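You operate a simulated robot arm through the tools that you are given. There is no shell and no other tool.

Carry out the task below with a simulated robot arm. There is one attempt and no reset: what you move stays moved.

TASK
Put things in order on the top of the grey bench. At the end: the black plug stands on top of the yellow level; the silver roller (marked "1") from the top of the grey bench stands where the silver steel funnel stood; the black gear (marked "19") from the top of the grey bench stands on top of the black brush nozzle; the silver steel funnel from the top of the grey bench stands on top of the cream round filter (marked "FINE"); whatever was shut is shut again. Leave all else as you found it, and nothing knocked over.

Only the result counts: the job must be done as asked and must still hold three seconds after the hand-in. Knocking over, shifting, dropping, spilling or breaking anything else fails it.

THE ROBOT
A 6-joint arm with a two-finger parallel gripper, fixed in place. Base frame: the origin is at the foot of the arm, x ahead of it, y to its left, z up; the work surface is at about z = 0.86. Units: m, rad, N and s.
With the tool pointing down near the work surface it reaches from about 0.24 to 0.64 m from the base axis. Its first joint turns from -1.152 to 1.152 rad. Payload 2.7 kg.
The TCP is the grasp point between the finger pads, 0.023 m short of the fingertips. In the tool frame z runs along the fingers and y along their closing line. Largest opening 0.094 m; finger width 0.038, thickness 0.01; the body of the gripper, 0.054 by 0.096 m, starts 0.039 m behind the TCP.
Orientation is told as [roll, pitch, yaw] about the base's x, y, z axes, in that order, counted from this pose: with the fingers straight down and closing along the base's y, the tool's x points along the base's -x, its y along +y and its z along -z.

THE INTERFACE
- The arm moves only by the tool move_arm. Its argument "steps" is a list of rows, each a list of 3 entries, a list of its own where there are three numbers: the shift along the tool's x, y, z in m, then the turn, a rotation vector about the tool's x, y, z in rad, then the finger opening in m, from 0 to 0.094. In form: [[[dx, dy, dz], [wx, wy, wz], hand], ...]. A call has 1 to 20 rows; each row is the pose to reach, as a shift and turn from the pose commanded when the call began, along the tool's axes at that moment. Each row takes 0.2 s and may step no farther than 0.05 m and 0.15 rad from the row before; otherwise, or with a gripper value out of range, the whole call is refused. Where a pose cannot be reached the arm comes as near as it can. A force on the tool above 40 N (or 10 N above the force at the start of the call, whichever is more), or a blocked arm, ends the call early, and 0.2 s more pass. The fingers move at their own pace (about 0.045 m/s each) and stop on an object; they squeeze with about 28 N. The grip force told is the motor's: it shows also when the fingers shut on nothing. Time passes only in rows, and 0.2 s behind the last, so rows that repeat a pose let the fingers close. It gives the time, the measured TCP pose, the force on the tool (base axes), the opening and the grip force at its end, in the units of the frame above (readings bear some noise), with the torque about the TCP (base axes, N m) and any sound that the robot's microphone picked up, and new pictures: "views" is both (left out), scene, wrist or none.
- Cameras (640 x 400 px; columns grow to the right, rows downward): "scene" is fixed at [0.0936, -0.4556, 1.3943]; the picture's right is [0.54, -0.84, 0.00], its down [-0.56, -0.36, -0.75] and it looks along [0.63, 0.41, -0.66] (base axes); focal length 288 px, centre (320, 200). "wrist" rides on the gripper at [0.086, 0.016, -0.075] in the tool frame; the picture's right is [-0.18, 0.98, 0.00], its down [-0.58, -0.11, -0.81] and it looks along [-0.79, -0.15, 0.59] (tool axes); focal length 243 px, centre (320, 200). There is no depth. A picture from a camera that has moved, and an enlarged one, comes with that camera's place and axes in the base frame and with its lens.
- close_up(camera, box): a new picture of the part [left, top, right, bottom] of that camera's present view, enlarged. No time passes.
- close_job(): hands the job in; it is judged then, once.

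Places have to be worked out from the pictures, the camera data and where the tool is seen. Open the gripper and draw the arm clear of the work before you hand the job in, unless the task says otherwise.

The tools are called after ">>>" as name(argument=value, ...) on one line, values as JSON. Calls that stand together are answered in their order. move_arm: Moves the arm, as the interface text tells. Its arguments: {"type":"object","properties":{"steps":{"type":"array","items":{"type":"array"}},"views":{"type":"string","enum":["both","scene","wrist","none"]}},"required":["steps"]} The other tools are called the same way: close_up (camera, box) takes an enlarged picture of a part of a camera's view; close_job () hands the job in.

At the start:

```text
t: 0.0
ee_pos: [0.439, -0.0676, 1.1409]
tcp_rot: [-0.004, -0.003, 0.001]
contact_force: [-0.2, -0.1, 0.7]
moment: [0.03, 0.0, -0.04]
finger_gap: 0.094
finger_force: 0.0
```

scene: 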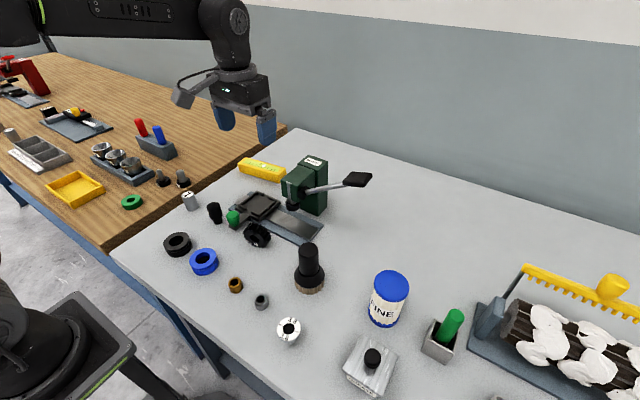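
wrist: 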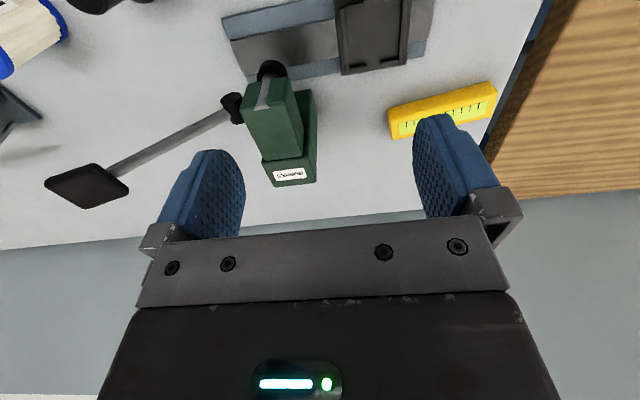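

I'll start by enlarging the parts of the scene that matter, to identify each object before moving anything.

>>> close_up(camera="scene", box=[150, 140, 310, 240])

>>> close_up(camera="scene", box=[150, 220, 310, 320])

>>> close_up(camera="scene", box=[240, 250, 480, 400])

>>> close_up(camera="scene", box=[440, 250, 640, 400])

>>> close_up(camera="scene", box=[0, 50, 200, 220])

```text
4.00 times, centred on (230, 190) of scene
camera zoom: at [0.0936, -0.4556, 1.3943], right [0.54, -0.84, 0.0], down [-0.56, -0.36, -0.75], along [0.63, 0.41, -0.66], focal length 1150 px, centre (680, 240)
```

zoom: 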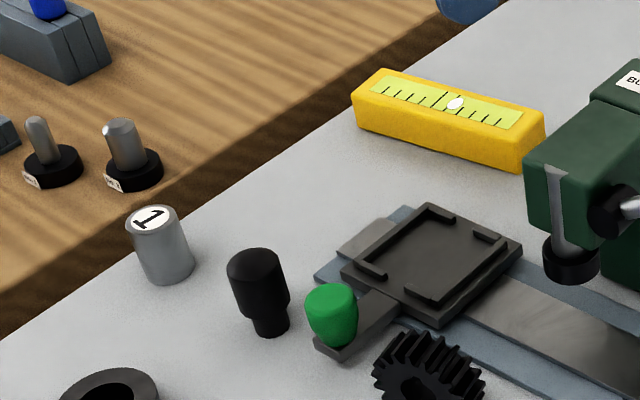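

```text
4.00 times, centred on (230, 270) of scene
camera zoom: at [0.0936, -0.4556, 1.3943], right [0.54, -0.84, 0.0], down [-0.56, -0.36, -0.75], along [0.63, 0.41, -0.66], focal length 1150 px, centre (680, -80)
```

zoom: 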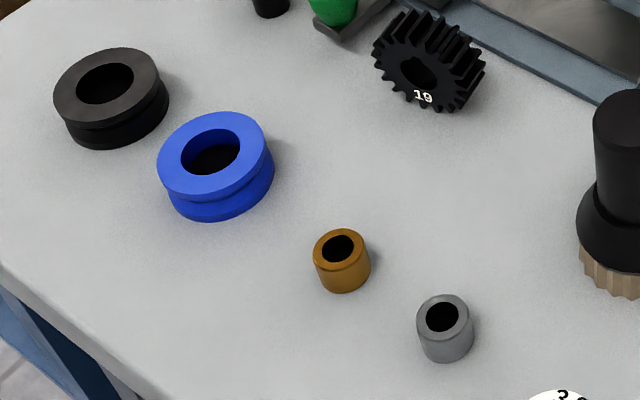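

```text
2.67 times, centred on (360, 325) of scene
camera zoom: at [0.0936, -0.4556, 1.3943], right [0.54, -0.84, 0.0], down [-0.56, -0.36, -0.75], along [0.63, 0.41, -0.66], focal length 767 px, centre (213, -133)
```

zoom: 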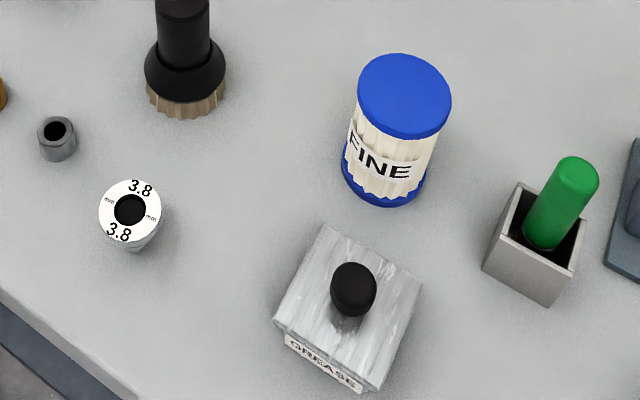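

```text
2.67 times, centred on (540, 325) of scene
camera zoom: at [0.0936, -0.4556, 1.3943], right [0.54, -0.84, 0.0], down [-0.56, -0.36, -0.75], along [0.63, 0.41, -0.66], focal length 767 px, centre (-267, -133)
```

zoom: 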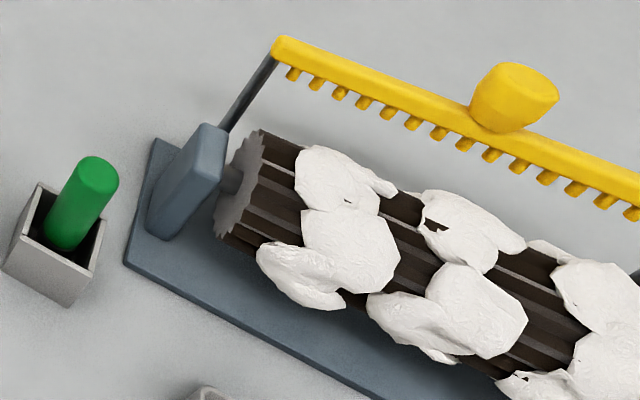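

```text
2.35 times, centred on (100, 135) of scene
camera zoom: at [0.0936, -0.4556, 1.3943], right [0.54, -0.84, 0.0], down [-0.56, -0.36, -0.75], along [0.63, 0.41, -0.66], focal length 676 px, centre (838, 353)
```

zoom: 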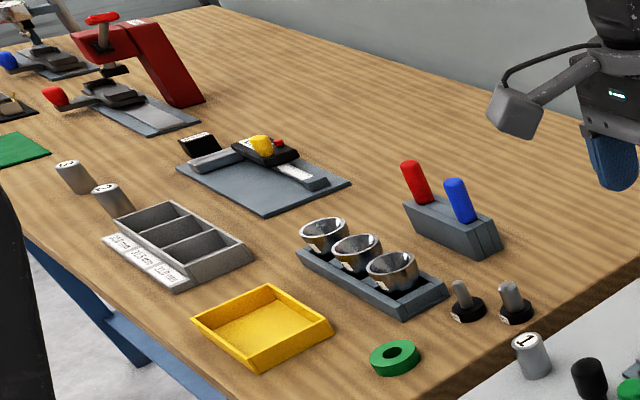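

The plug, roller "1", gear "19" (on its rim), brush nozzle, funnel ("3.8 mm"), filter and level are all visible. I'll enlarge the wrist view for the level and also zoom tighter on the individual objects.

>>> close_up(camera="wrist", box=[360, 60, 520, 160])

>>> close_up(camera="scene", box=[232, 210, 296, 250])

>>> close_up(camera="scene", box=[260, 235, 356, 295])

>>> close_up(camera="scene", box=[250, 310, 330, 360])

>>> close_up(camera="scene", box=[480, 360, 560, 400])

```text
4.00 times, centred on (440, 110) of wrist
camera zoom: at [0.3519, -0.0508, 1.2154], right [0.18, 0.98, 0.0], down [0.58, -0.11, 0.81], along [0.79, -0.15, -0.59], focal length 970 px, centre (-160, 560)
```

zoom: 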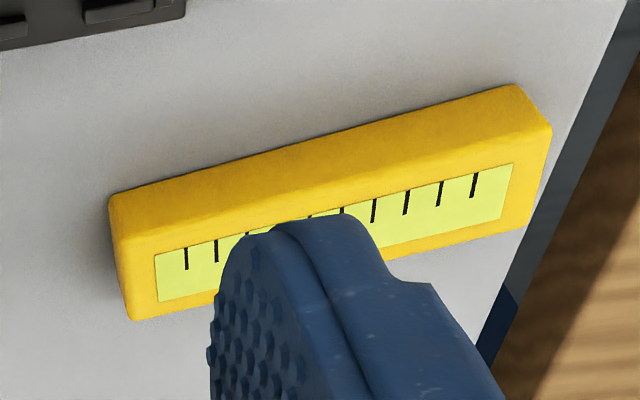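

```text
10.00 times, centred on (264, 230) of scene
camera zoom: at [0.0936, -0.4556, 1.3943], right [0.54, -0.84, 0.0], down [-0.56, -0.36, -0.75], along [0.63, 0.41, -0.66], focal length 2875 px, centre (880, -100)
```

zoom: 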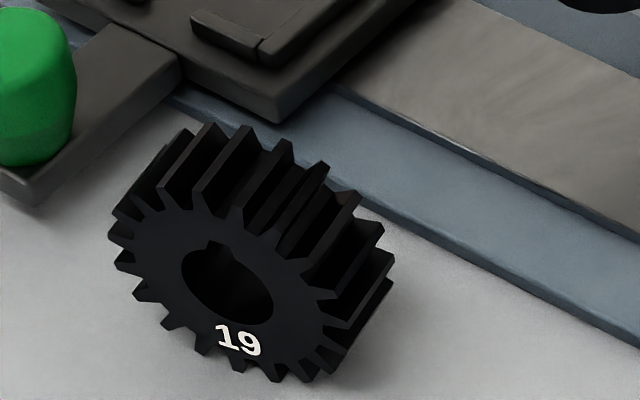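

```text
6.67 times, centred on (308, 265) of scene
camera zoom: at [0.0936, -0.4556, 1.3943], right [0.54, -0.84, 0.0], down [-0.56, -0.36, -0.75], along [0.63, 0.41, -0.66], focal length 1916 px, centre (400, -233)
```

zoom: 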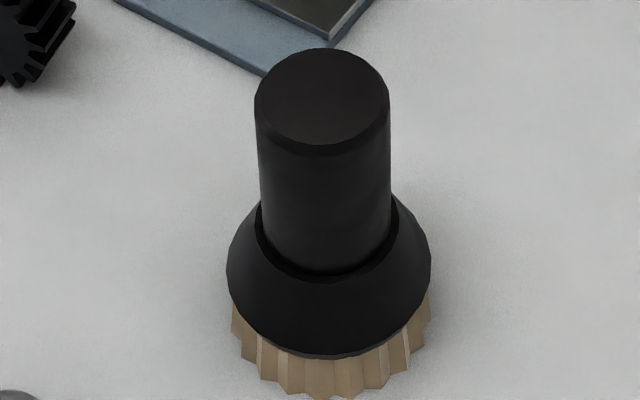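

```text
8.00 times, centred on (290, 335) of scene
camera zoom: at [0.0936, -0.4556, 1.3943], right [0.54, -0.84, 0.0], down [-0.56, -0.36, -0.75], along [0.63, 0.41, -0.66], focal length 2300 px, centre (560, -880)
```

zoom: 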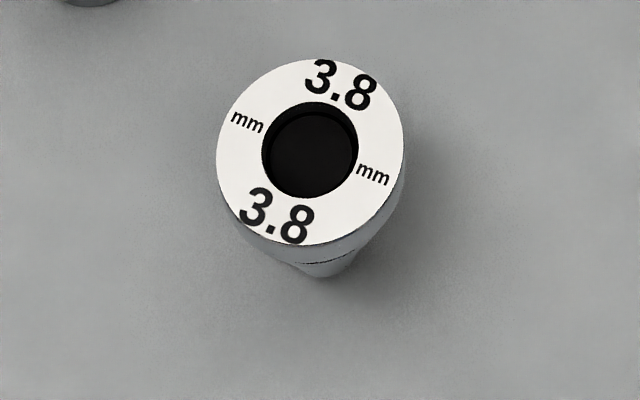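

```text
8.00 times, centred on (520, 380) of scene
camera zoom: at [0.0936, -0.4556, 1.3943], right [0.54, -0.84, 0.0], down [-0.56, -0.36, -0.75], along [0.63, 0.41, -0.66], focal length 2300 px, centre (-1280, -1240)
```

zoom: 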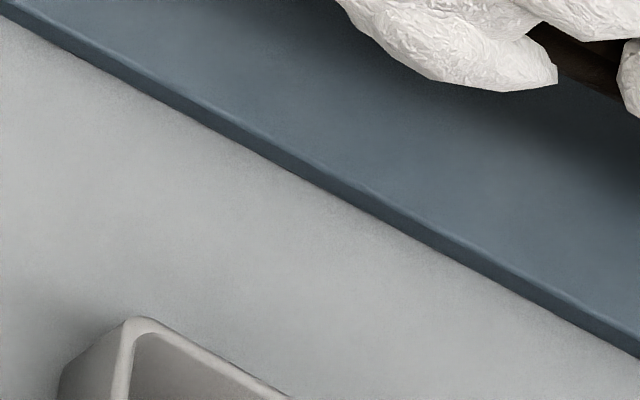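

The gear stands on its rim with its axis roughly along x. The plug candidate is around (0.39, 0.05). I'll move the hand back at height so the wrist camera can see the left part of the grey bench.

>>> move_arm(steps=[[[0.04, 0.02, 0], [0, 0, 0], 0.094], [[0.08, 0.04, 0], [0, 0, 0], 0.094], [[0.12, 0.06, 0], [0, 0, 0], 0.094], [[0.15, 0.07, 0], [0, 0, 0], 0.094], [[0.15, 0.07, 0], [0, 0, 0], 0.094]], views="both")

```text
t: 1.2
ee_pos: [0.2867, 0.0048, 1.1407]
tcp_rot: [-0.003, -0.001, -0.003]
contact_force: [-0.1, -0.1, 1.4]
moment: [0.02, 0.0, -0.01]
finger_gap: 0.0941
finger_force: 0.1
camera wrist: at [0.2011, 0.0207, 1.215], right [0.18, 0.98, 0.0], down [0.58, -0.11, 0.81], along [0.79, -0.15, -0.59], focal length 243 px, centre (320, 200)
```

scene: 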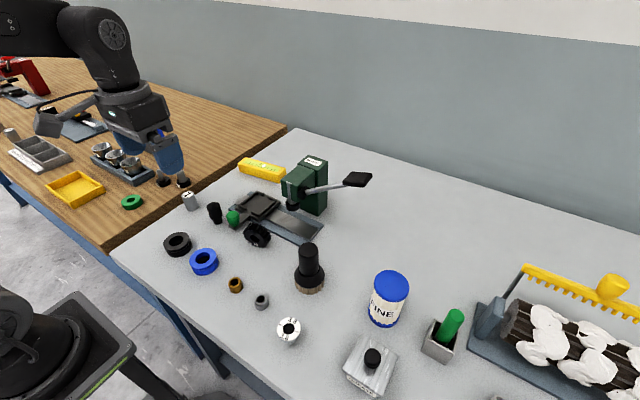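
wrist: 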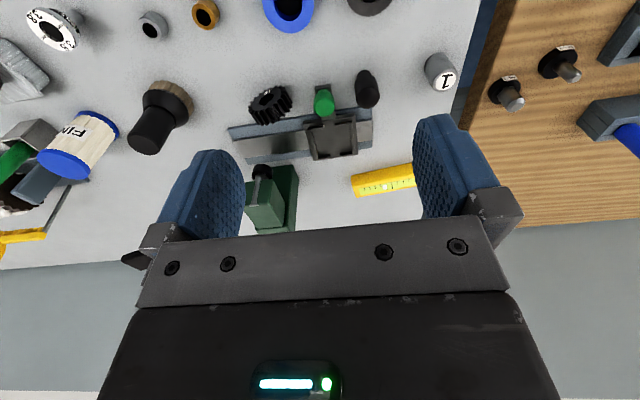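

>>> close_up(camera="wrist", box=[340, 40, 420, 120])

>>> close_up(camera="wrist", box=[230, 60, 350, 140])

>>> close_up(camera="wrist", box=[0, 0, 160, 100])

>>> close_up(camera="wrist", box=[460, 20, 640, 140])

>>> close_up(camera="wrist", box=[0, 60, 200, 260])

```text
5.00 times, centred on (380, 80) of wrist
camera zoom: at [0.2011, 0.0207, 1.215], right [0.18, 0.98, 0.0], down [0.58, -0.11, 0.81], along [0.79, -0.15, -0.59], focal length 1213 px, centre (20, 800)
```

zoom: 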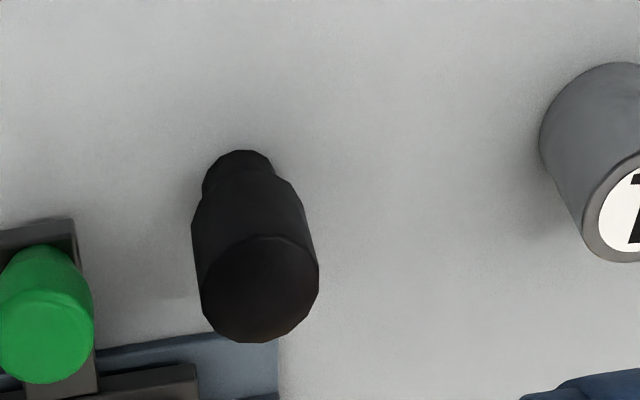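

```text
5.00 times, centred on (290, 100) of wrist
camera zoom: at [0.2011, 0.0207, 1.215], right [0.18, 0.98, 0.0], down [0.58, -0.11, 0.81], along [0.79, -0.15, -0.59], focal length 1213 px, centre (470, 700)
```

zoom: 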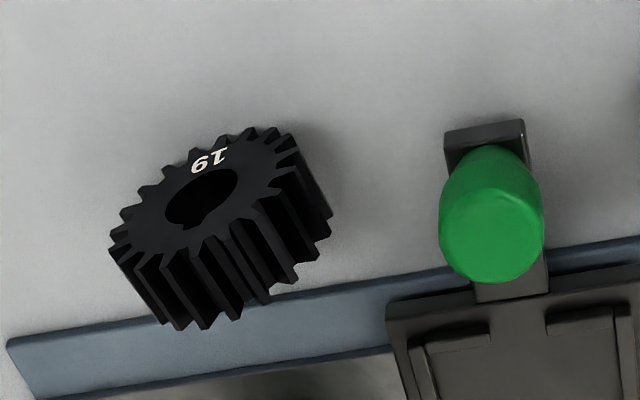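

```text
4.00 times, centred on (80, 50) of wrist
camera zoom: at [0.2011, 0.0207, 1.215], right [0.18, 0.98, 0.0], down [0.58, -0.11, 0.81], along [0.79, -0.15, -0.59], focal length 970 px, centre (1280, 800)
```

zoom: 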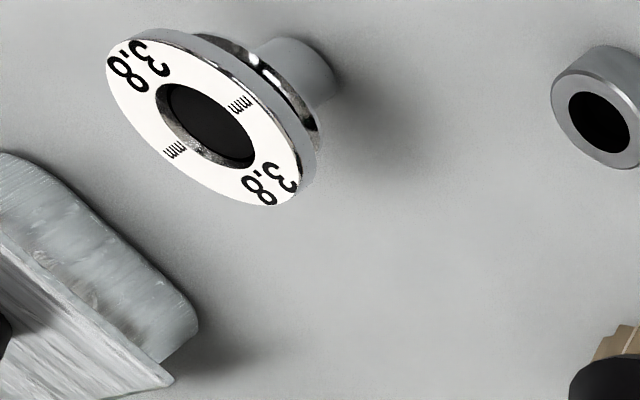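

```text
3.33 times, centred on (550, 80) of wrist
camera zoom: at [0.2011, 0.0207, 1.215], right [0.18, 0.98, 0.0], down [0.58, -0.11, 0.81], along [0.79, -0.15, -0.59], focal length 809 px, centre (-447, 600)
```

zoom: 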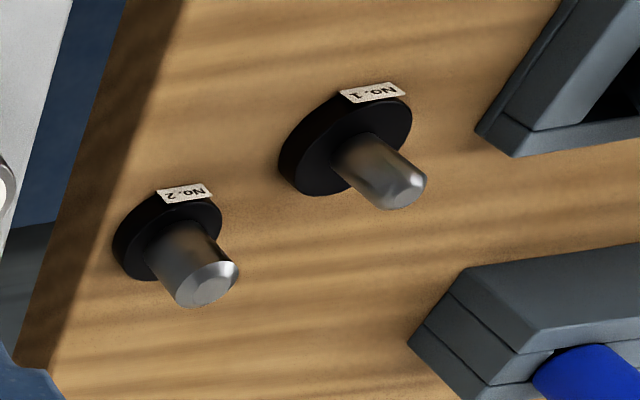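

```text
2.00 times, centred on (100, 160) of wrist
camera zoom: at [0.2011, 0.0207, 1.215], right [0.18, 0.98, 0.0], down [0.58, -0.11, 0.81], along [0.79, -0.15, -0.59], focal length 485 px, centre (760, 280)
```

zoom: 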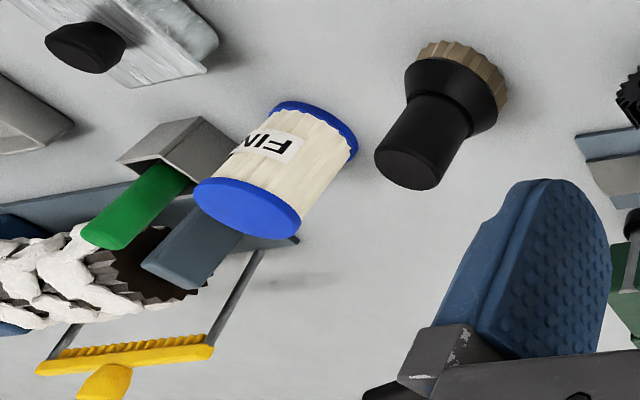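

The black plug (wider body on a narrower foot) stands near (0.386, 0.050), and roller "1" near (0.387, 0.15). Next I'll move over the right side to view the funnel, filter and nozzle from the wrist.

>>> move_arm(steps=[[[0.015, -0.04, 0], [0, 0, 0], 0.094], [[0.03, -0.08, 0], [0, 0, 0], 0.094], [[0.045, -0.12, 0], [0, 0, 0], 0.094], [[0.06, -0.16, 0], [0, 0, 0], 0.094], [[0.07, -0.2, 0], [0, 0, 0], 0.094], [[0.08, -0.24, 0], [0, 0, 0], 0.094], [[0.087, -0.275, 0], [0, 0, 0], 0.094], [[0.087, -0.275, 0], [0, 0, 0], 0.094]], views="both")

```text
t: 3.0
ee_pos: [0.2005, -0.2733, 1.1394]
tcp_rot: [-0.004, -0.001, -0.001]
contact_force: [0.2, 0.2, 0.9]
moment: [0.03, 0.04, 0.0]
finger_gap: 0.0939
finger_force: 0.0
camera wrist: at [0.1151, -0.2581, 1.2139], right [0.18, 0.98, 0.0], down [0.58, -0.11, 0.81], along [0.79, -0.15, -0.59], focal length 243 px, centre (320, 200)
```

scene: 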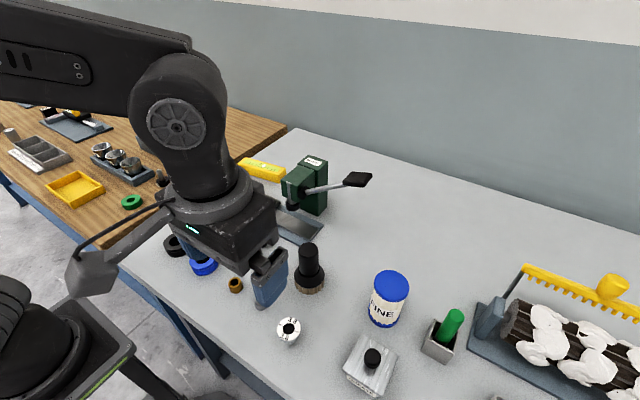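
wrist: 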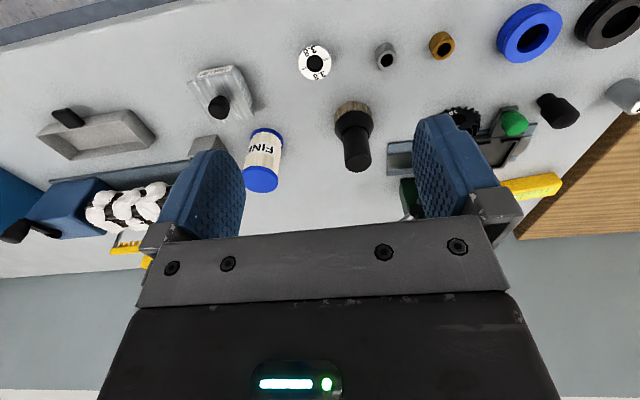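

The wrist view shows a further tray on the right with something black in it. I'll enlarge that and the funnel/filter/nozzle.

>>> close_up(camera="wrist", box=[20, 80, 180, 180])

>>> close_up(camera="wrist", box=[280, 20, 360, 100])

>>> close_up(camera="wrist", box=[180, 50, 300, 200])

>>> close_up(camera="wrist", box=[310, 80, 400, 180])

>>> close_up(camera="wrist", box=[0, 160, 180, 280])

>>> close_up(camera="wrist", box=[480, 80, 640, 180])

```text
4.00 times, centred on (100, 130) of wrist
camera zoom: at [0.1151, -0.2581, 1.2139], right [0.18, 0.98, 0.0], down [0.58, -0.11, 0.81], along [0.79, -0.15, -0.59], focal length 970 px, centre (1200, 480)
```

zoom: 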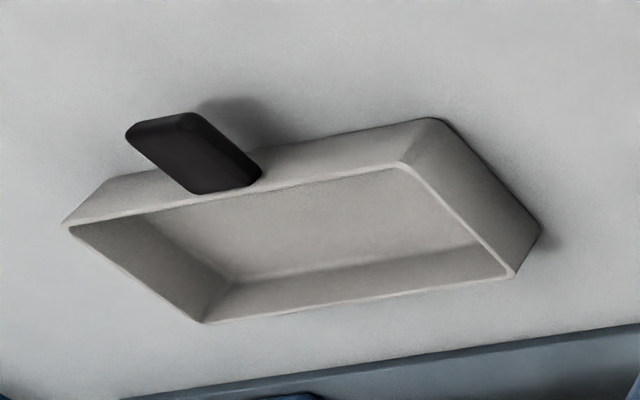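

```text
5.00 times, centred on (320, 60) of wrist
camera zoom: at [0.1151, -0.2581, 1.2139], right [0.18, 0.98, 0.0], down [0.58, -0.11, 0.81], along [0.79, -0.15, -0.59], focal length 1213 px, centre (320, 900)
```

zoom: 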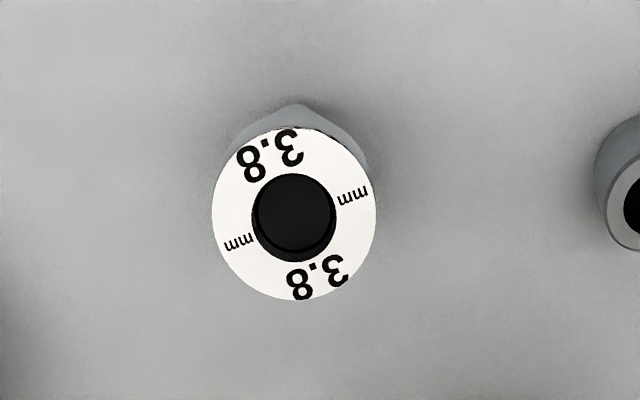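

```text
2.67 times, centred on (240, 125) of wrist
camera zoom: at [0.1151, -0.2581, 1.2139], right [0.18, 0.98, 0.0], down [0.58, -0.11, 0.81], along [0.79, -0.15, -0.59], focal length 647 px, centre (533, 400)
```

zoom: 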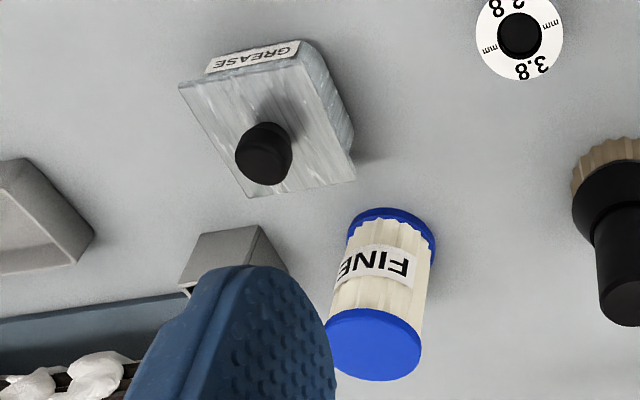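

```text
4.00 times, centred on (355, 130) of wrist
camera zoom: at [0.1151, -0.2581, 1.2139], right [0.18, 0.98, 0.0], down [0.58, -0.11, 0.81], along [0.79, -0.15, -0.59], focal length 970 px, centre (180, 480)
```

zoom: 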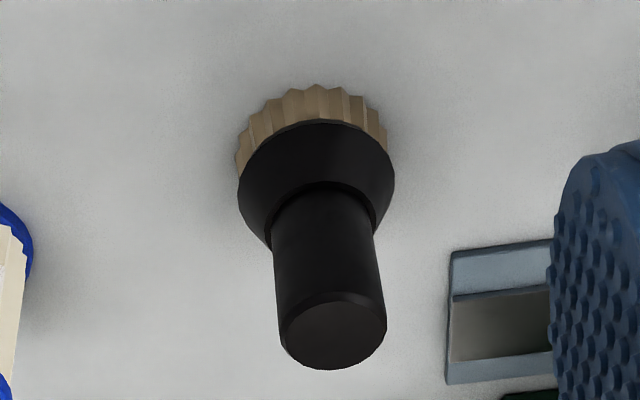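

```text
3.33 times, centred on (90, 220) of wrist
camera zoom: at [0.1151, -0.2581, 1.2139], right [0.18, 0.98, 0.0], down [0.58, -0.11, 0.81], along [0.79, -0.15, -0.59], focal length 809 px, centre (1087, 133)
```

zoom: 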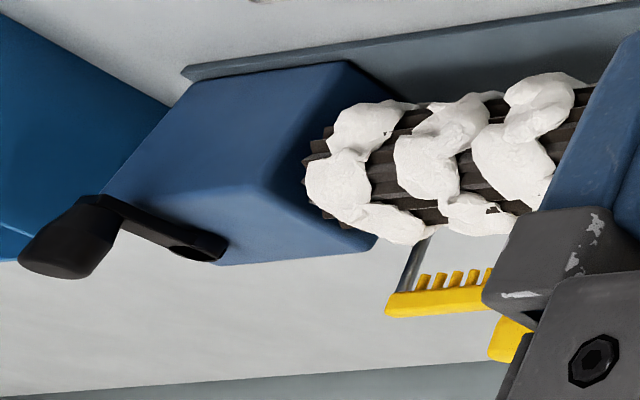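

```text
4.00 times, centred on (560, 130) of wrist
camera zoom: at [0.1151, -0.2581, 1.2139], right [0.18, 0.98, 0.0], down [0.58, -0.11, 0.81], along [0.79, -0.15, -0.59], focal length 970 px, centre (-640, 480)
```

zoom: 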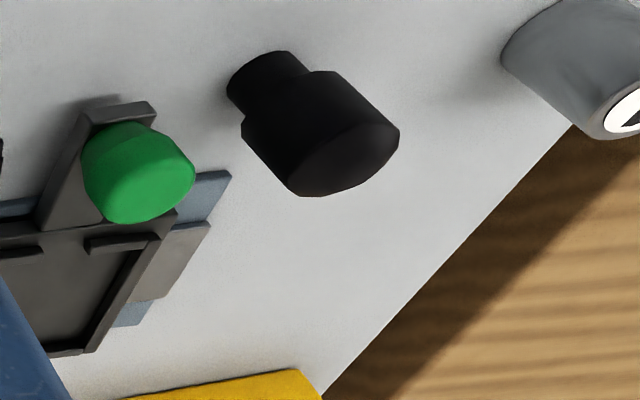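

The tray's black piece is just its own pull, and the only loose black plug is the one at (0.386, 0.050). The funnel triangulates to about (0.250, -0.290) with its rim top near z 0.907, so I go above it with the fingers part open.

>>> move_arm(steps=[[[-0.025, -0.009, 0], [0, 0, 0], 0.08], [[-0.0495, -0.0167, 0.01], [0, 0, 0], 0.075], [[-0.0495, -0.0167, 0.06], [0, 0, 0], 0.07], [[-0.0495, -0.0167, 0.11], [0, 0, 0], 0.07], [[-0.0495, -0.0167, 0.15], [0, 0, 0], 0.07], [[-0.0495, -0.0167, 0.15], [0, 0, 0], 0.07]], views="both")

```text
t: 4.4
ee_pos: [0.2487, -0.2881, 0.9881]
tcp_rot: [-0.004, -0.002, 0.0]
contact_force: [-0.2, -0.6, 0.6]
moment: [-0.01, 0.02, 0.01]
finger_gap: 0.0696
finger_force: 0.0
camera wrist: at [0.1633, -0.2718, 1.0621], right [0.18, 0.98, 0.0], down [0.58, -0.11, 0.81], along [0.79, -0.15, -0.59], focal length 243 px, centre (320, 200)
```

scene: 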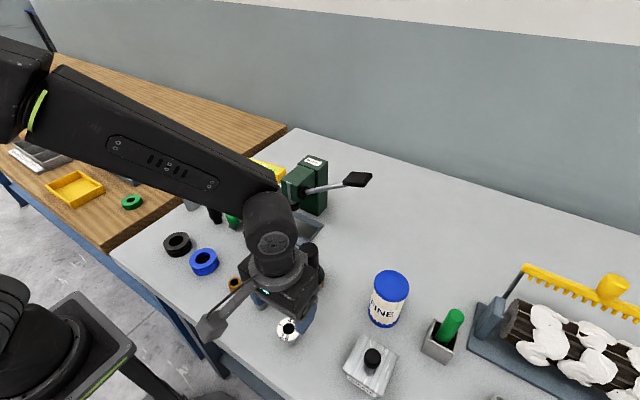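
wrist: 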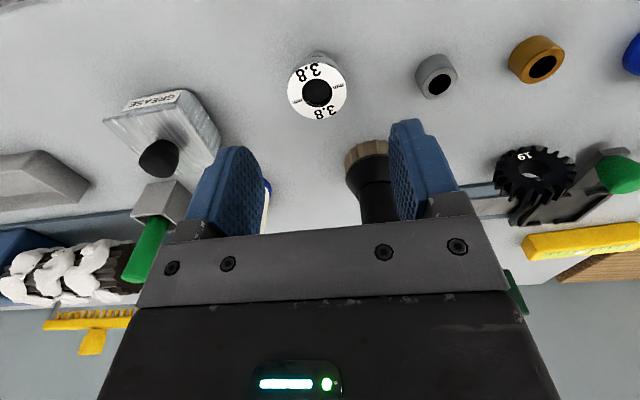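

The funnel's rim appears right under the grasp point within a couple of millimetres. I'll zoom for a precise check before lowering.

>>> close_up(camera="wrist", box=[280, 40, 360, 140])

>>> close_up(camera="scene", box=[240, 260, 340, 360])

```text
4.00 times, centred on (320, 90) of wrist
camera zoom: at [0.1633, -0.2718, 1.0621], right [0.18, 0.98, 0.0], down [0.58, -0.11, 0.81], along [0.79, -0.15, -0.59], focal length 970 px, centre (320, 640)
```

zoom: 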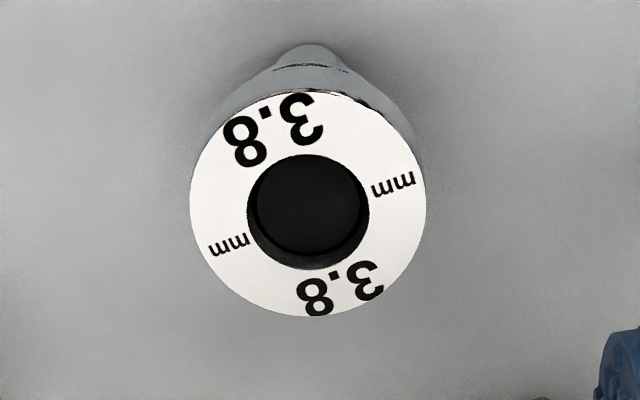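

```text
4.00 times, centred on (290, 310) of scene
camera zoom: at [0.0936, -0.4556, 1.3943], right [0.54, -0.84, 0.0], down [-0.56, -0.36, -0.75], along [0.63, 0.41, -0.66], focal length 1150 px, centre (440, -240)
```

zoom: 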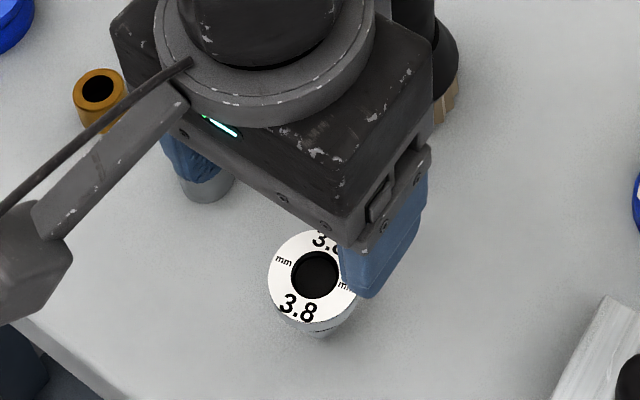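

Funnel rim centre solves to (0.250, -0.290, 0.905), which is also the spot the roller must take later. I lower onto the rim and close the fingers.

>>> move_arm(steps=[[[-0.001, -0.002, 0.03], [0, 0, 0], 0.07], [[-0.001, -0.002, 0.06], [0, 0, 0], 0.07], [[-0.001, -0.002, 0.088], [0, 0, 0], 0.07], [[-0.001, -0.002, 0.088], [0, 0, 0], 0.07]], views="both")

```text
t: 5.4
ee_pos: [0.2511, -0.2898, 0.9006]
tcp_rot: [-0.003, -0.001, -0.001]
contact_force: [0.5, -0.4, -0.4]
moment: [0.03, 0.0, -0.01]
finger_gap: 0.0699
finger_force: 0.0
camera wrist: at [0.1644, -0.2752, 0.9759], right [0.18, 0.98, 0.0], down [0.58, -0.11, 0.81], along [0.79, -0.15, -0.59], focal length 243 px, centre (320, 200)
```

scene: 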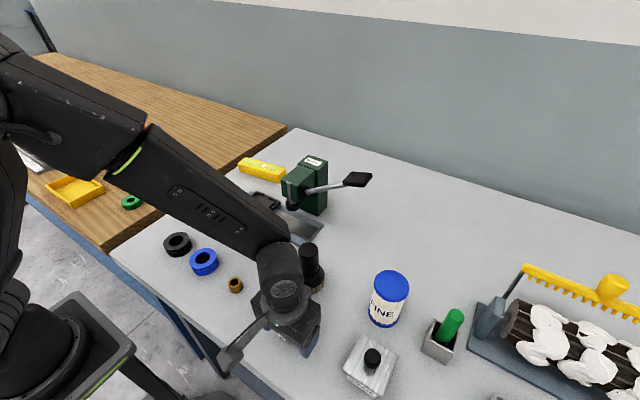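
wrist: 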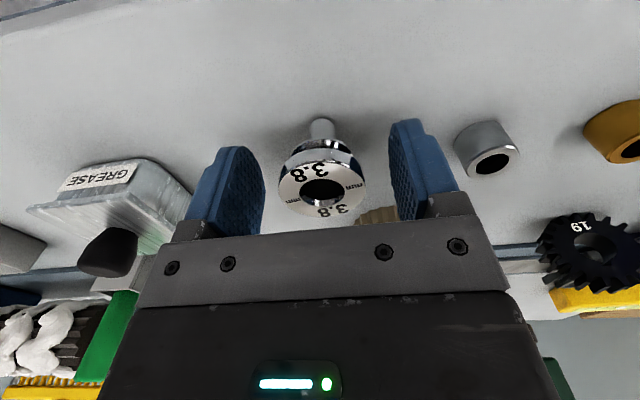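

The funnel sits centred between the pads. I close on the rim.

>>> move_arm(steps=[[[0, 0, 0], [0, 0, 0], 0.045], [[0, 0, 0], [0, 0, 0], 0.035], [[0, 0, 0], [0, 0, 0], 0.03], [[0, 0, 0], [0, 0, 0], 0.03], [[0, 0, 0], [0, 0, 0], 0.03]], views="wrist")

```text
t: 6.6
ee_pos: [0.2507, -0.2904, 0.9023]
tcp_rot: [-0.004, -0.004, -0.001]
contact_force: [-0.2, 0.4, -0.1]
moment: [-0.04, 0.01, -0.02]
finger_gap: 0.0383
finger_force: 28.2
camera wrist: at [0.1644, -0.2752, 0.9762], right [0.18, 0.98, 0.0], down [0.58, -0.11, 0.81], along [0.79, -0.15, -0.59], focal length 243 px, centre (320, 200)
```

wrist: 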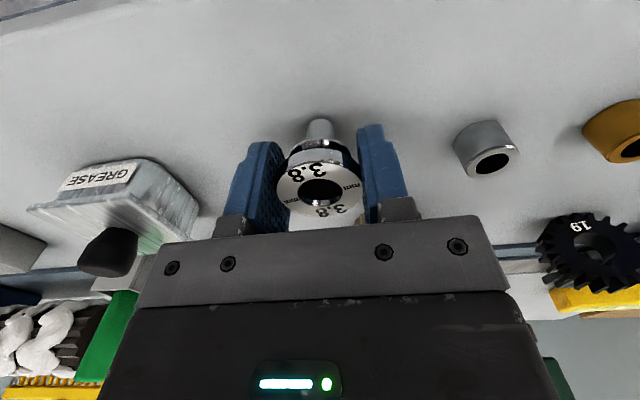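

Gripped (gap 0.038, 28 N); the foot bottom is about 0.042 below the TCP. I lift it straight up and move partway toward the filter to view it.

>>> move_arm(steps=[[[0, 0, -0.02], [0, 0, 0], 0.03], [[0, 0, -0.06], [0, 0, 0], 0.03], [[0, 0, -0.11], [0, 0, 0], 0.03], [[0, 0, -0.16], [0, 0, 0], 0.03], [[0, 0, -0.2], [0, 0, 0], 0.03], [[0.0, -0.04, -0.2], [0, 0, 0], 0.03], [[0.0, -0.08, -0.2], [0, 0, 0], 0.03], [[0.0, -0.1, -0.2], [0, 0, 0], 0.03], [[0.0, -0.1, -0.2], [0, 0, 0], 0.03]], views="both")

```text
t: 8.6
ee_pos: [0.2514, -0.3905, 1.1041]
tcp_rot: [-0.002, -0.002, 0.0]
contact_force: [0.0, 0.2, -0.7]
moment: [0.01, 0.01, 0.02]
finger_gap: 0.0383
finger_force: 28.1
camera wrist: at [0.1658, -0.3752, 1.1775], right [0.18, 0.98, 0.0], down [0.58, -0.11, 0.81], along [0.79, -0.15, -0.59], focal length 243 px, centre (320, 200)
```

scene: 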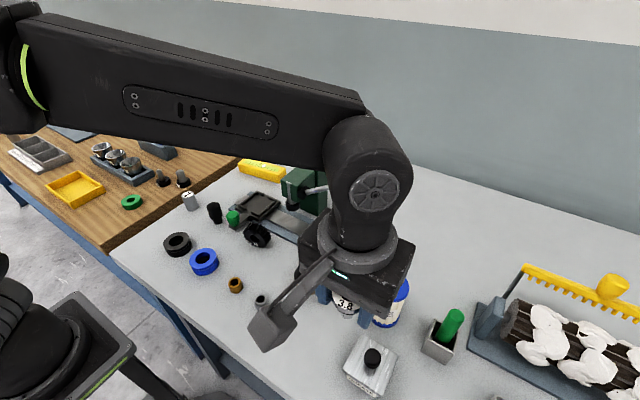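
wrist: 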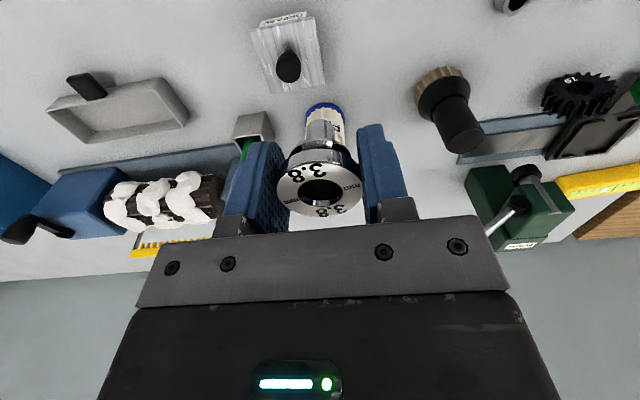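

Combining three views, the filter's cap centre is at about (0.391, -0.410) with its top near z 0.955. I move above it and lower to leave about 2–3 cm gap.

>>> move_arm(steps=[[[-0.04, -0.006, 0], [0, 0, 0], 0.03], [[-0.08, -0.012, 0], [0, 0, 0], 0.03], [[-0.12, -0.018, 0], [0, 0, 0], 0.03], [[-0.1396, -0.0195, 0], [0, 0, 0], 0.03], [[-0.1396, -0.0195, 0.03], [0, 0, 0], 0.03], [[-0.1396, -0.0195, 0.06], [0, 0, 0], 0.03], [[-0.1396, -0.0195, 0.08], [0, 0, 0], 0.03], [[-0.1396, -0.0195, 0.08], [0, 0, 0], 0.03]], views="both")

```text
t: 10.4
ee_pos: [0.3919, -0.4081, 1.0247]
tcp_rot: [-0.003, -0.002, 0.0]
contact_force: [-0.3, 0.4, -0.3]
moment: [0.01, 0.03, 0.03]
finger_gap: 0.0383
finger_force: 27.7
camera wrist: at [0.3057, -0.3932, 1.0986], right [0.18, 0.98, 0.0], down [0.58, -0.11, 0.81], along [0.79, -0.15, -0.59], focal length 243 px, centre (320, 200)
```

scene: 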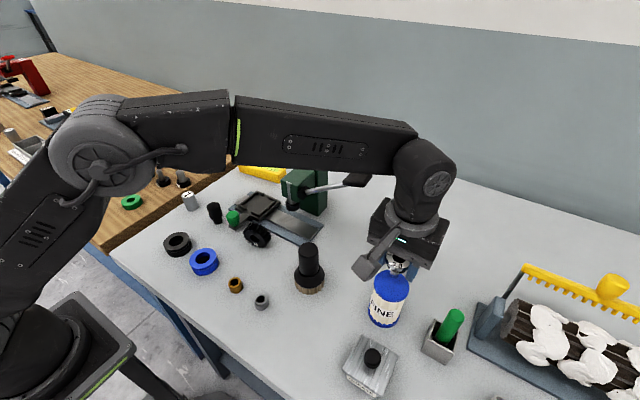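
wrist: 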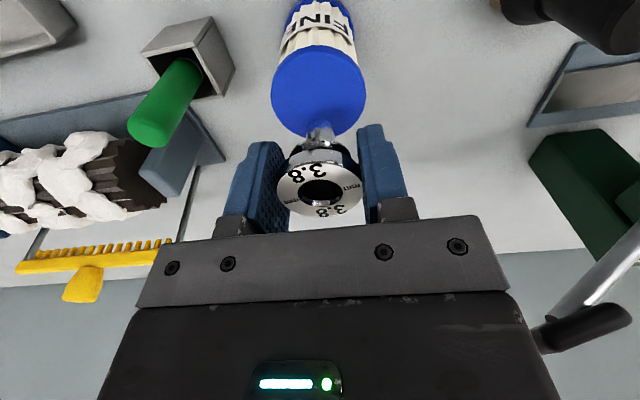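

The cap is visible under the funnel; I zoom in to check the alignment precisely.

>>> close_up(camera="wrist", box=[250, 0, 390, 140])

>>> close_up(camera="scene", box=[340, 230, 440, 340])

```text
2.86 times, centred on (320, 70) of wrist
camera zoom: at [0.3057, -0.3932, 1.0986], right [0.18, 0.98, 0.0], down [0.58, -0.11, 0.81], along [0.79, -0.15, -0.59], focal length 693 px, centre (320, 571)
```

zoom: 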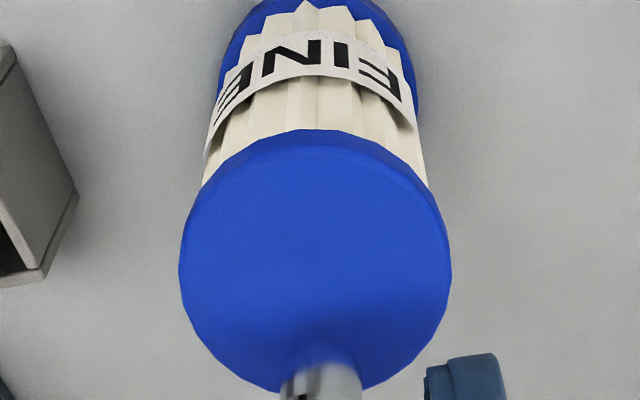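

```text
3.64 times, centred on (390, 285) of scene
camera zoom: at [0.0936, -0.4557, 1.3943], right [0.54, -0.84, 0.0], down [-0.56, -0.36, -0.75], along [0.63, 0.41, -0.66], focal length 1045 px, centre (66, -109)
```

zoom: 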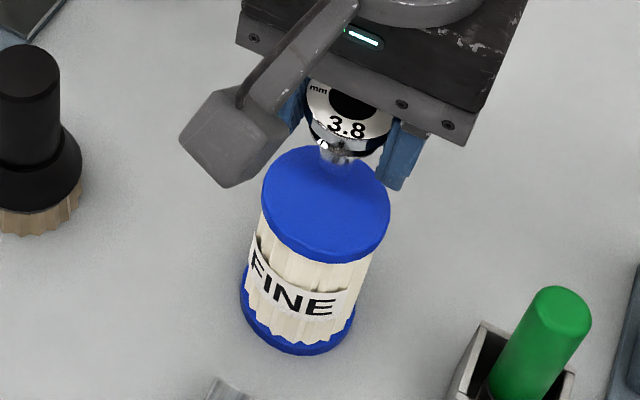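

Aligned within ~2 mm. I lower slowly toward the cap.

>>> move_arm(steps=[[[0.002, -0.001, 0.01], [0, 0, 0], 0.03], [[0.002, -0.001, 0.018], [0, 0, 0], 0.03], [[0.002, -0.001, 0.022], [0, 0, 0], 0.03], [[0.002, -0.001, 0.024], [0, 0, 0], 0.03], [[0.002, -0.001, 0.024], [0, 0, 0], 0.03]], views="both")

```text
t: 11.6
ee_pos: [0.3885, -0.4107, 1.0022]
tcp_rot: [-0.006, -0.004, 0.0]
contact_force: [-1.9, 1.1, 9.0]
moment: [0.05, 0.03, -0.04]
finger_gap: 0.0385
finger_force: 27.7
camera wrist: at [0.3031, -0.3953, 1.0758], right [0.18, 0.98, 0.0], down [0.58, -0.11, 0.81], along [0.79, -0.15, -0.59], focal length 243 px, centre (320, 200)
```

scene: 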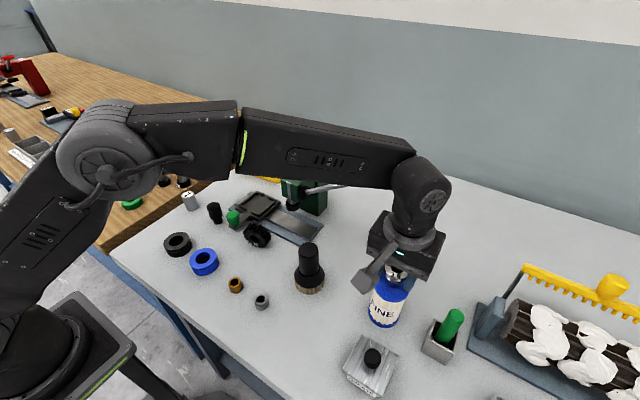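
wrist: 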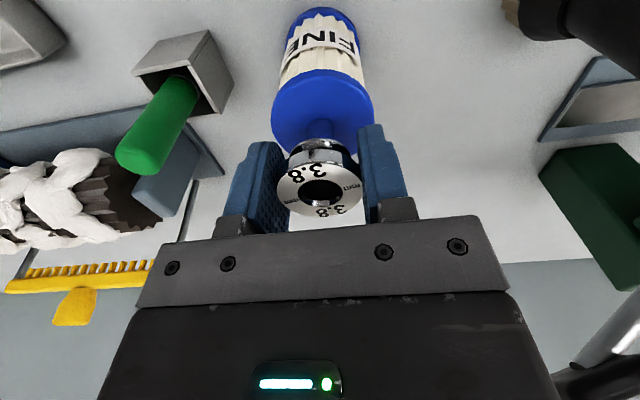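

The foot touched the cap at TCP z ≈ 1.002 (9 N). I back off 1 mm to relieve the push and inspect before opening.

>>> move_arm(steps=[[[0, 0, -0.001], [0, 0, 0], 0.03], [[0, 0, -0.001], [0, 0, 0], 0.03]], views="none")

>>> close_up(camera="scene", box=[340, 230, 440, 340])

>>> close_up(camera="wrist", box=[250, 60, 390, 220])

```text
t: 12.2
ee_pos: [0.3893, -0.4114, 1.0015]
tcp_rot: [-0.004, -0.001, 0.001]
contact_force: [-0.5, 0.8, 8.5]
moment: [0.03, 0.02, 0.01]
finger_gap: 0.0385
finger_force: 28.6
```

```text
3.64 times, centred on (390, 285) of scene
camera zoom: at [0.0934, -0.4555, 1.3944], right [0.54, -0.84, 0.0], down [-0.56, -0.36, -0.75], along [0.63, 0.41, -0.66], focal length 1045 px, centre (66, -109)
```

zoom: 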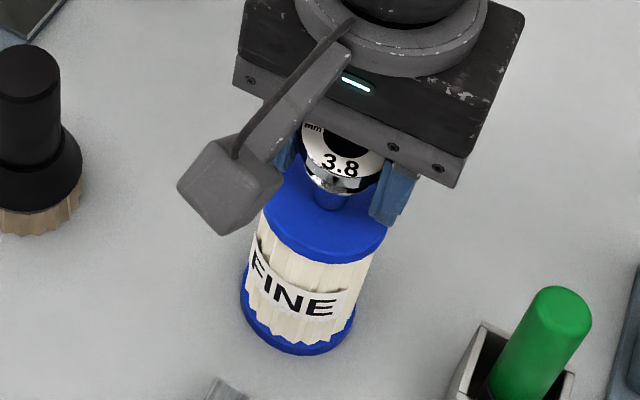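

```text
2.50 times, centred on (320, 140) of wrist
camera zoom: at [0.3032, -0.3955, 1.0758], right [0.18, 0.98, 0.0], down [0.58, -0.11, 0.81], along [0.79, -0.15, -0.59], focal length 606 px, centre (320, 350)
```

zoom: 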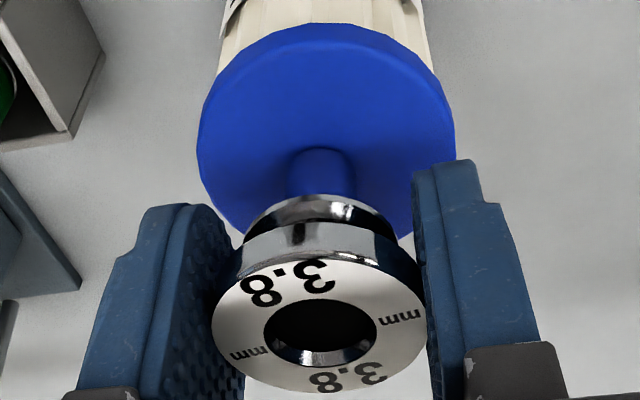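

The foot rests on the cap within ~4 mm of centre and the funnel is upright. I relieve the remaining push slightly and then open the fingers gently.

>>> move_arm(steps=[[[0, 0, -0.0012], [0, 0, 0], 0.03], [[0, 0, -0.0012], [0, 0, 0], 0.03]], views="none")

```text
t: 12.8
ee_pos: [0.3897, -0.4113, 1.0023]
tcp_rot: [-0.001, 0.001, 0.0]
contact_force: [0.6, -0.6, 2.0]
moment: [-0.03, -0.07, 0.02]
finger_gap: 0.0383
finger_force: 27.9
```

Push is down to 2 N. Now I open the fingers to 0.065 without moving.

>>> move_arm(steps=[[[0, 0, 0], [0, 0, 0], 0.045], [[0, 0, 0], [0, 0, 0], 0.055], [[0, 0, 0], [0, 0, 0], 0.065], [[0, 0, 0], [0, 0, 0], 0.065], [[0, 0, 0], [0, 0, 0], 0.065]], views="both")

```text
t: 14.0
ee_pos: [0.3888, -0.4101, 1.0031]
tcp_rot: [-0.004, -0.002, -0.001]
contact_force: [0.7, 0.5, -0.4]
moment: [-0.02, 0.01, 0.0]
finger_gap: 0.0651
finger_force: 0.1
camera wrist: at [0.3034, -0.3955, 1.0767], right [0.18, 0.98, 0.0], down [0.58, -0.11, 0.81], along [0.79, -0.15, -0.59], focal length 243 px, centre (320, 200)
```

scene: 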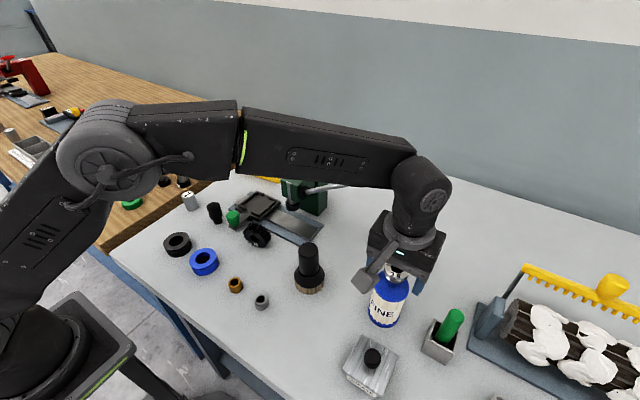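
wrist: 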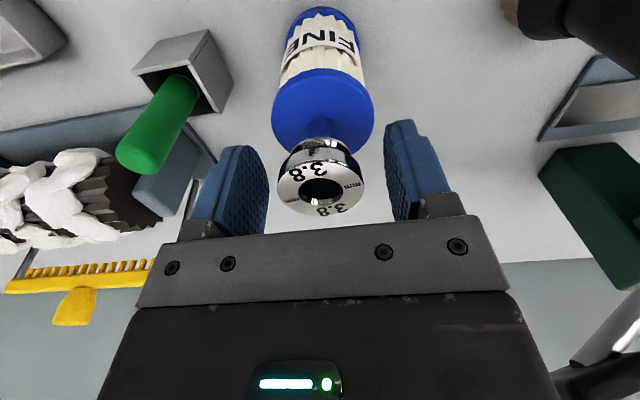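

The funnel stands free on the filter. I raise straight up, pull back toward the base to stay clear of the press lever, and swing over to the roller side.

>>> move_arm(steps=[[[0, 0, -0.03], [0, 0, 0], 0.075], [[0, 0, -0.07], [0, 0, 0], 0.08], [[0, 0, -0.11], [0, 0, 0], 0.08], [[0.02, 0.02, -0.14], [0, 0, 0], 0.08], [[0.05, 0.055, -0.14], [0, 0, 0], 0.08], [[0.08, 0.09, -0.14], [0, 0, 0], 0.08], [[0.1, 0.13, -0.14], [0, 0, 0], 0.08], [[0.11, 0.175, -0.14], [0, 0, 0], 0.08], [[0.11, 0.22, -0.14], [0, 0, 0], 0.08], [[0.11, 0.265, -0.14], [0, 0, 0], 0.08], [[0.11, 0.31, -0.14], [0, 0, 0], 0.08], [[0.11, 0.355, -0.14], [0, 0, 0], 0.08], [[0.11, 0.4, -0.14], [0, 0, 0], 0.08], [[0.11, 0.445, -0.14], [0, 0, 0], 0.08], [[0.11, 0.49, -0.14], [0, 0, 0], 0.08], [[0.11, 0.535, -0.14], [0, 0, 0], 0.08], [[0.11, 0.56, -0.14], [0, 0, 0], 0.08], [[0.11, 0.56, -0.14], [0, 0, 0], 0.08]], views="both")

```text
t: 17.8
ee_pos: [0.2793, 0.1478, 1.1379]
tcp_rot: [-0.004, -0.003, -0.001]
contact_force: [0.7, 0.0, 0.2]
moment: [0.0, 0.02, -0.03]
finger_gap: 0.0801
finger_force: 0.0
camera wrist: at [0.1933, 0.1644, 1.2117], right [0.18, 0.98, 0.0], down [0.58, -0.11, 0.81], along [0.79, -0.15, -0.59], focal length 243 px, centre (320, 200)
```

scene: 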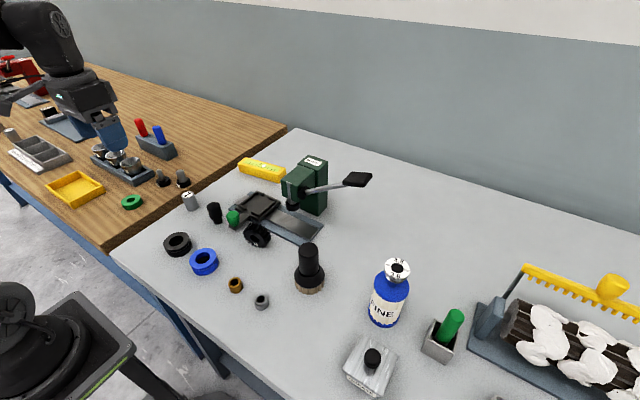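
wrist: 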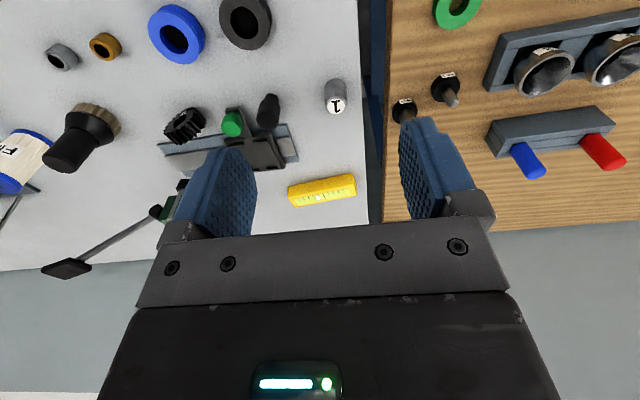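

The funnel stands on the filter. From here the roller, plug and level are all clear; I zoom for positions.

>>> close_up(camera="wrist", box=[300, 60, 380, 140])

>>> close_up(camera="wrist", box=[230, 80, 310, 140])

>>> close_up(camera="wrist", box=[270, 150, 370, 220])

>>> close_up(camera="scene", box=[345, 240, 445, 340])

```text
5.00 times, centred on (340, 100) of wrist
camera zoom: at [0.1933, 0.1644, 1.2117], right [0.18, 0.98, 0.0], down [0.58, -0.11, 0.81], along [0.79, -0.15, -0.59], focal length 1213 px, centre (220, 700)
```

zoom: 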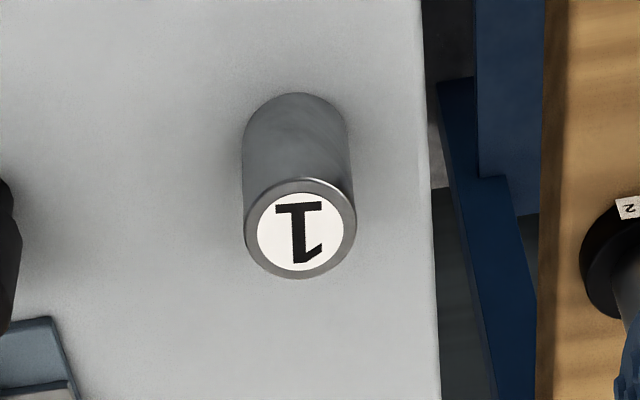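

```text
6.67 times, centred on (270, 110) of wrist
camera zoom: at [0.1933, 0.1644, 1.2117], right [0.18, 0.98, 0.0], down [0.58, -0.11, 0.81], along [0.79, -0.15, -0.59], focal length 1618 px, centre (653, 800)
```

zoom: 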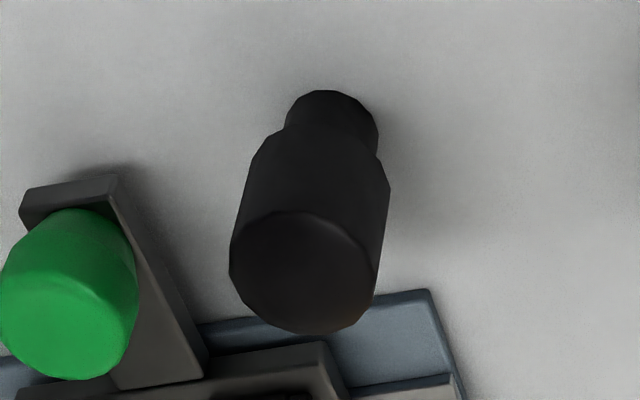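

```text
5.71 times, centred on (320, 185) of wrist
camera zoom: at [0.1933, 0.1644, 1.2117], right [0.18, 0.98, 0.0], down [0.58, -0.11, 0.81], along [0.79, -0.15, -0.59], focal length 1386 px, centre (320, 286)
```

zoom: 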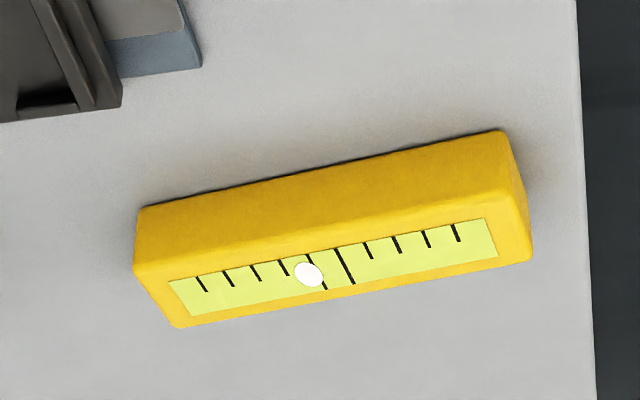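

```text
4.00 times, centred on (395, 290) of scene
camera zoom: at [0.0936, -0.4556, 1.3943], right [0.54, -0.84, 0.0], down [-0.56, -0.36, -0.75], along [0.63, 0.41, -0.66], focal length 1150 px, centre (20, -160)
```

zoom: 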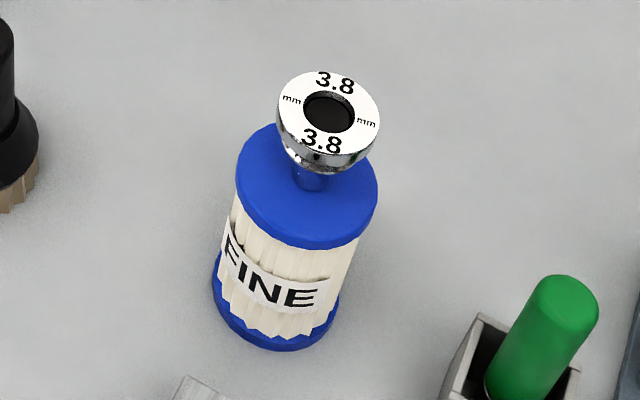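

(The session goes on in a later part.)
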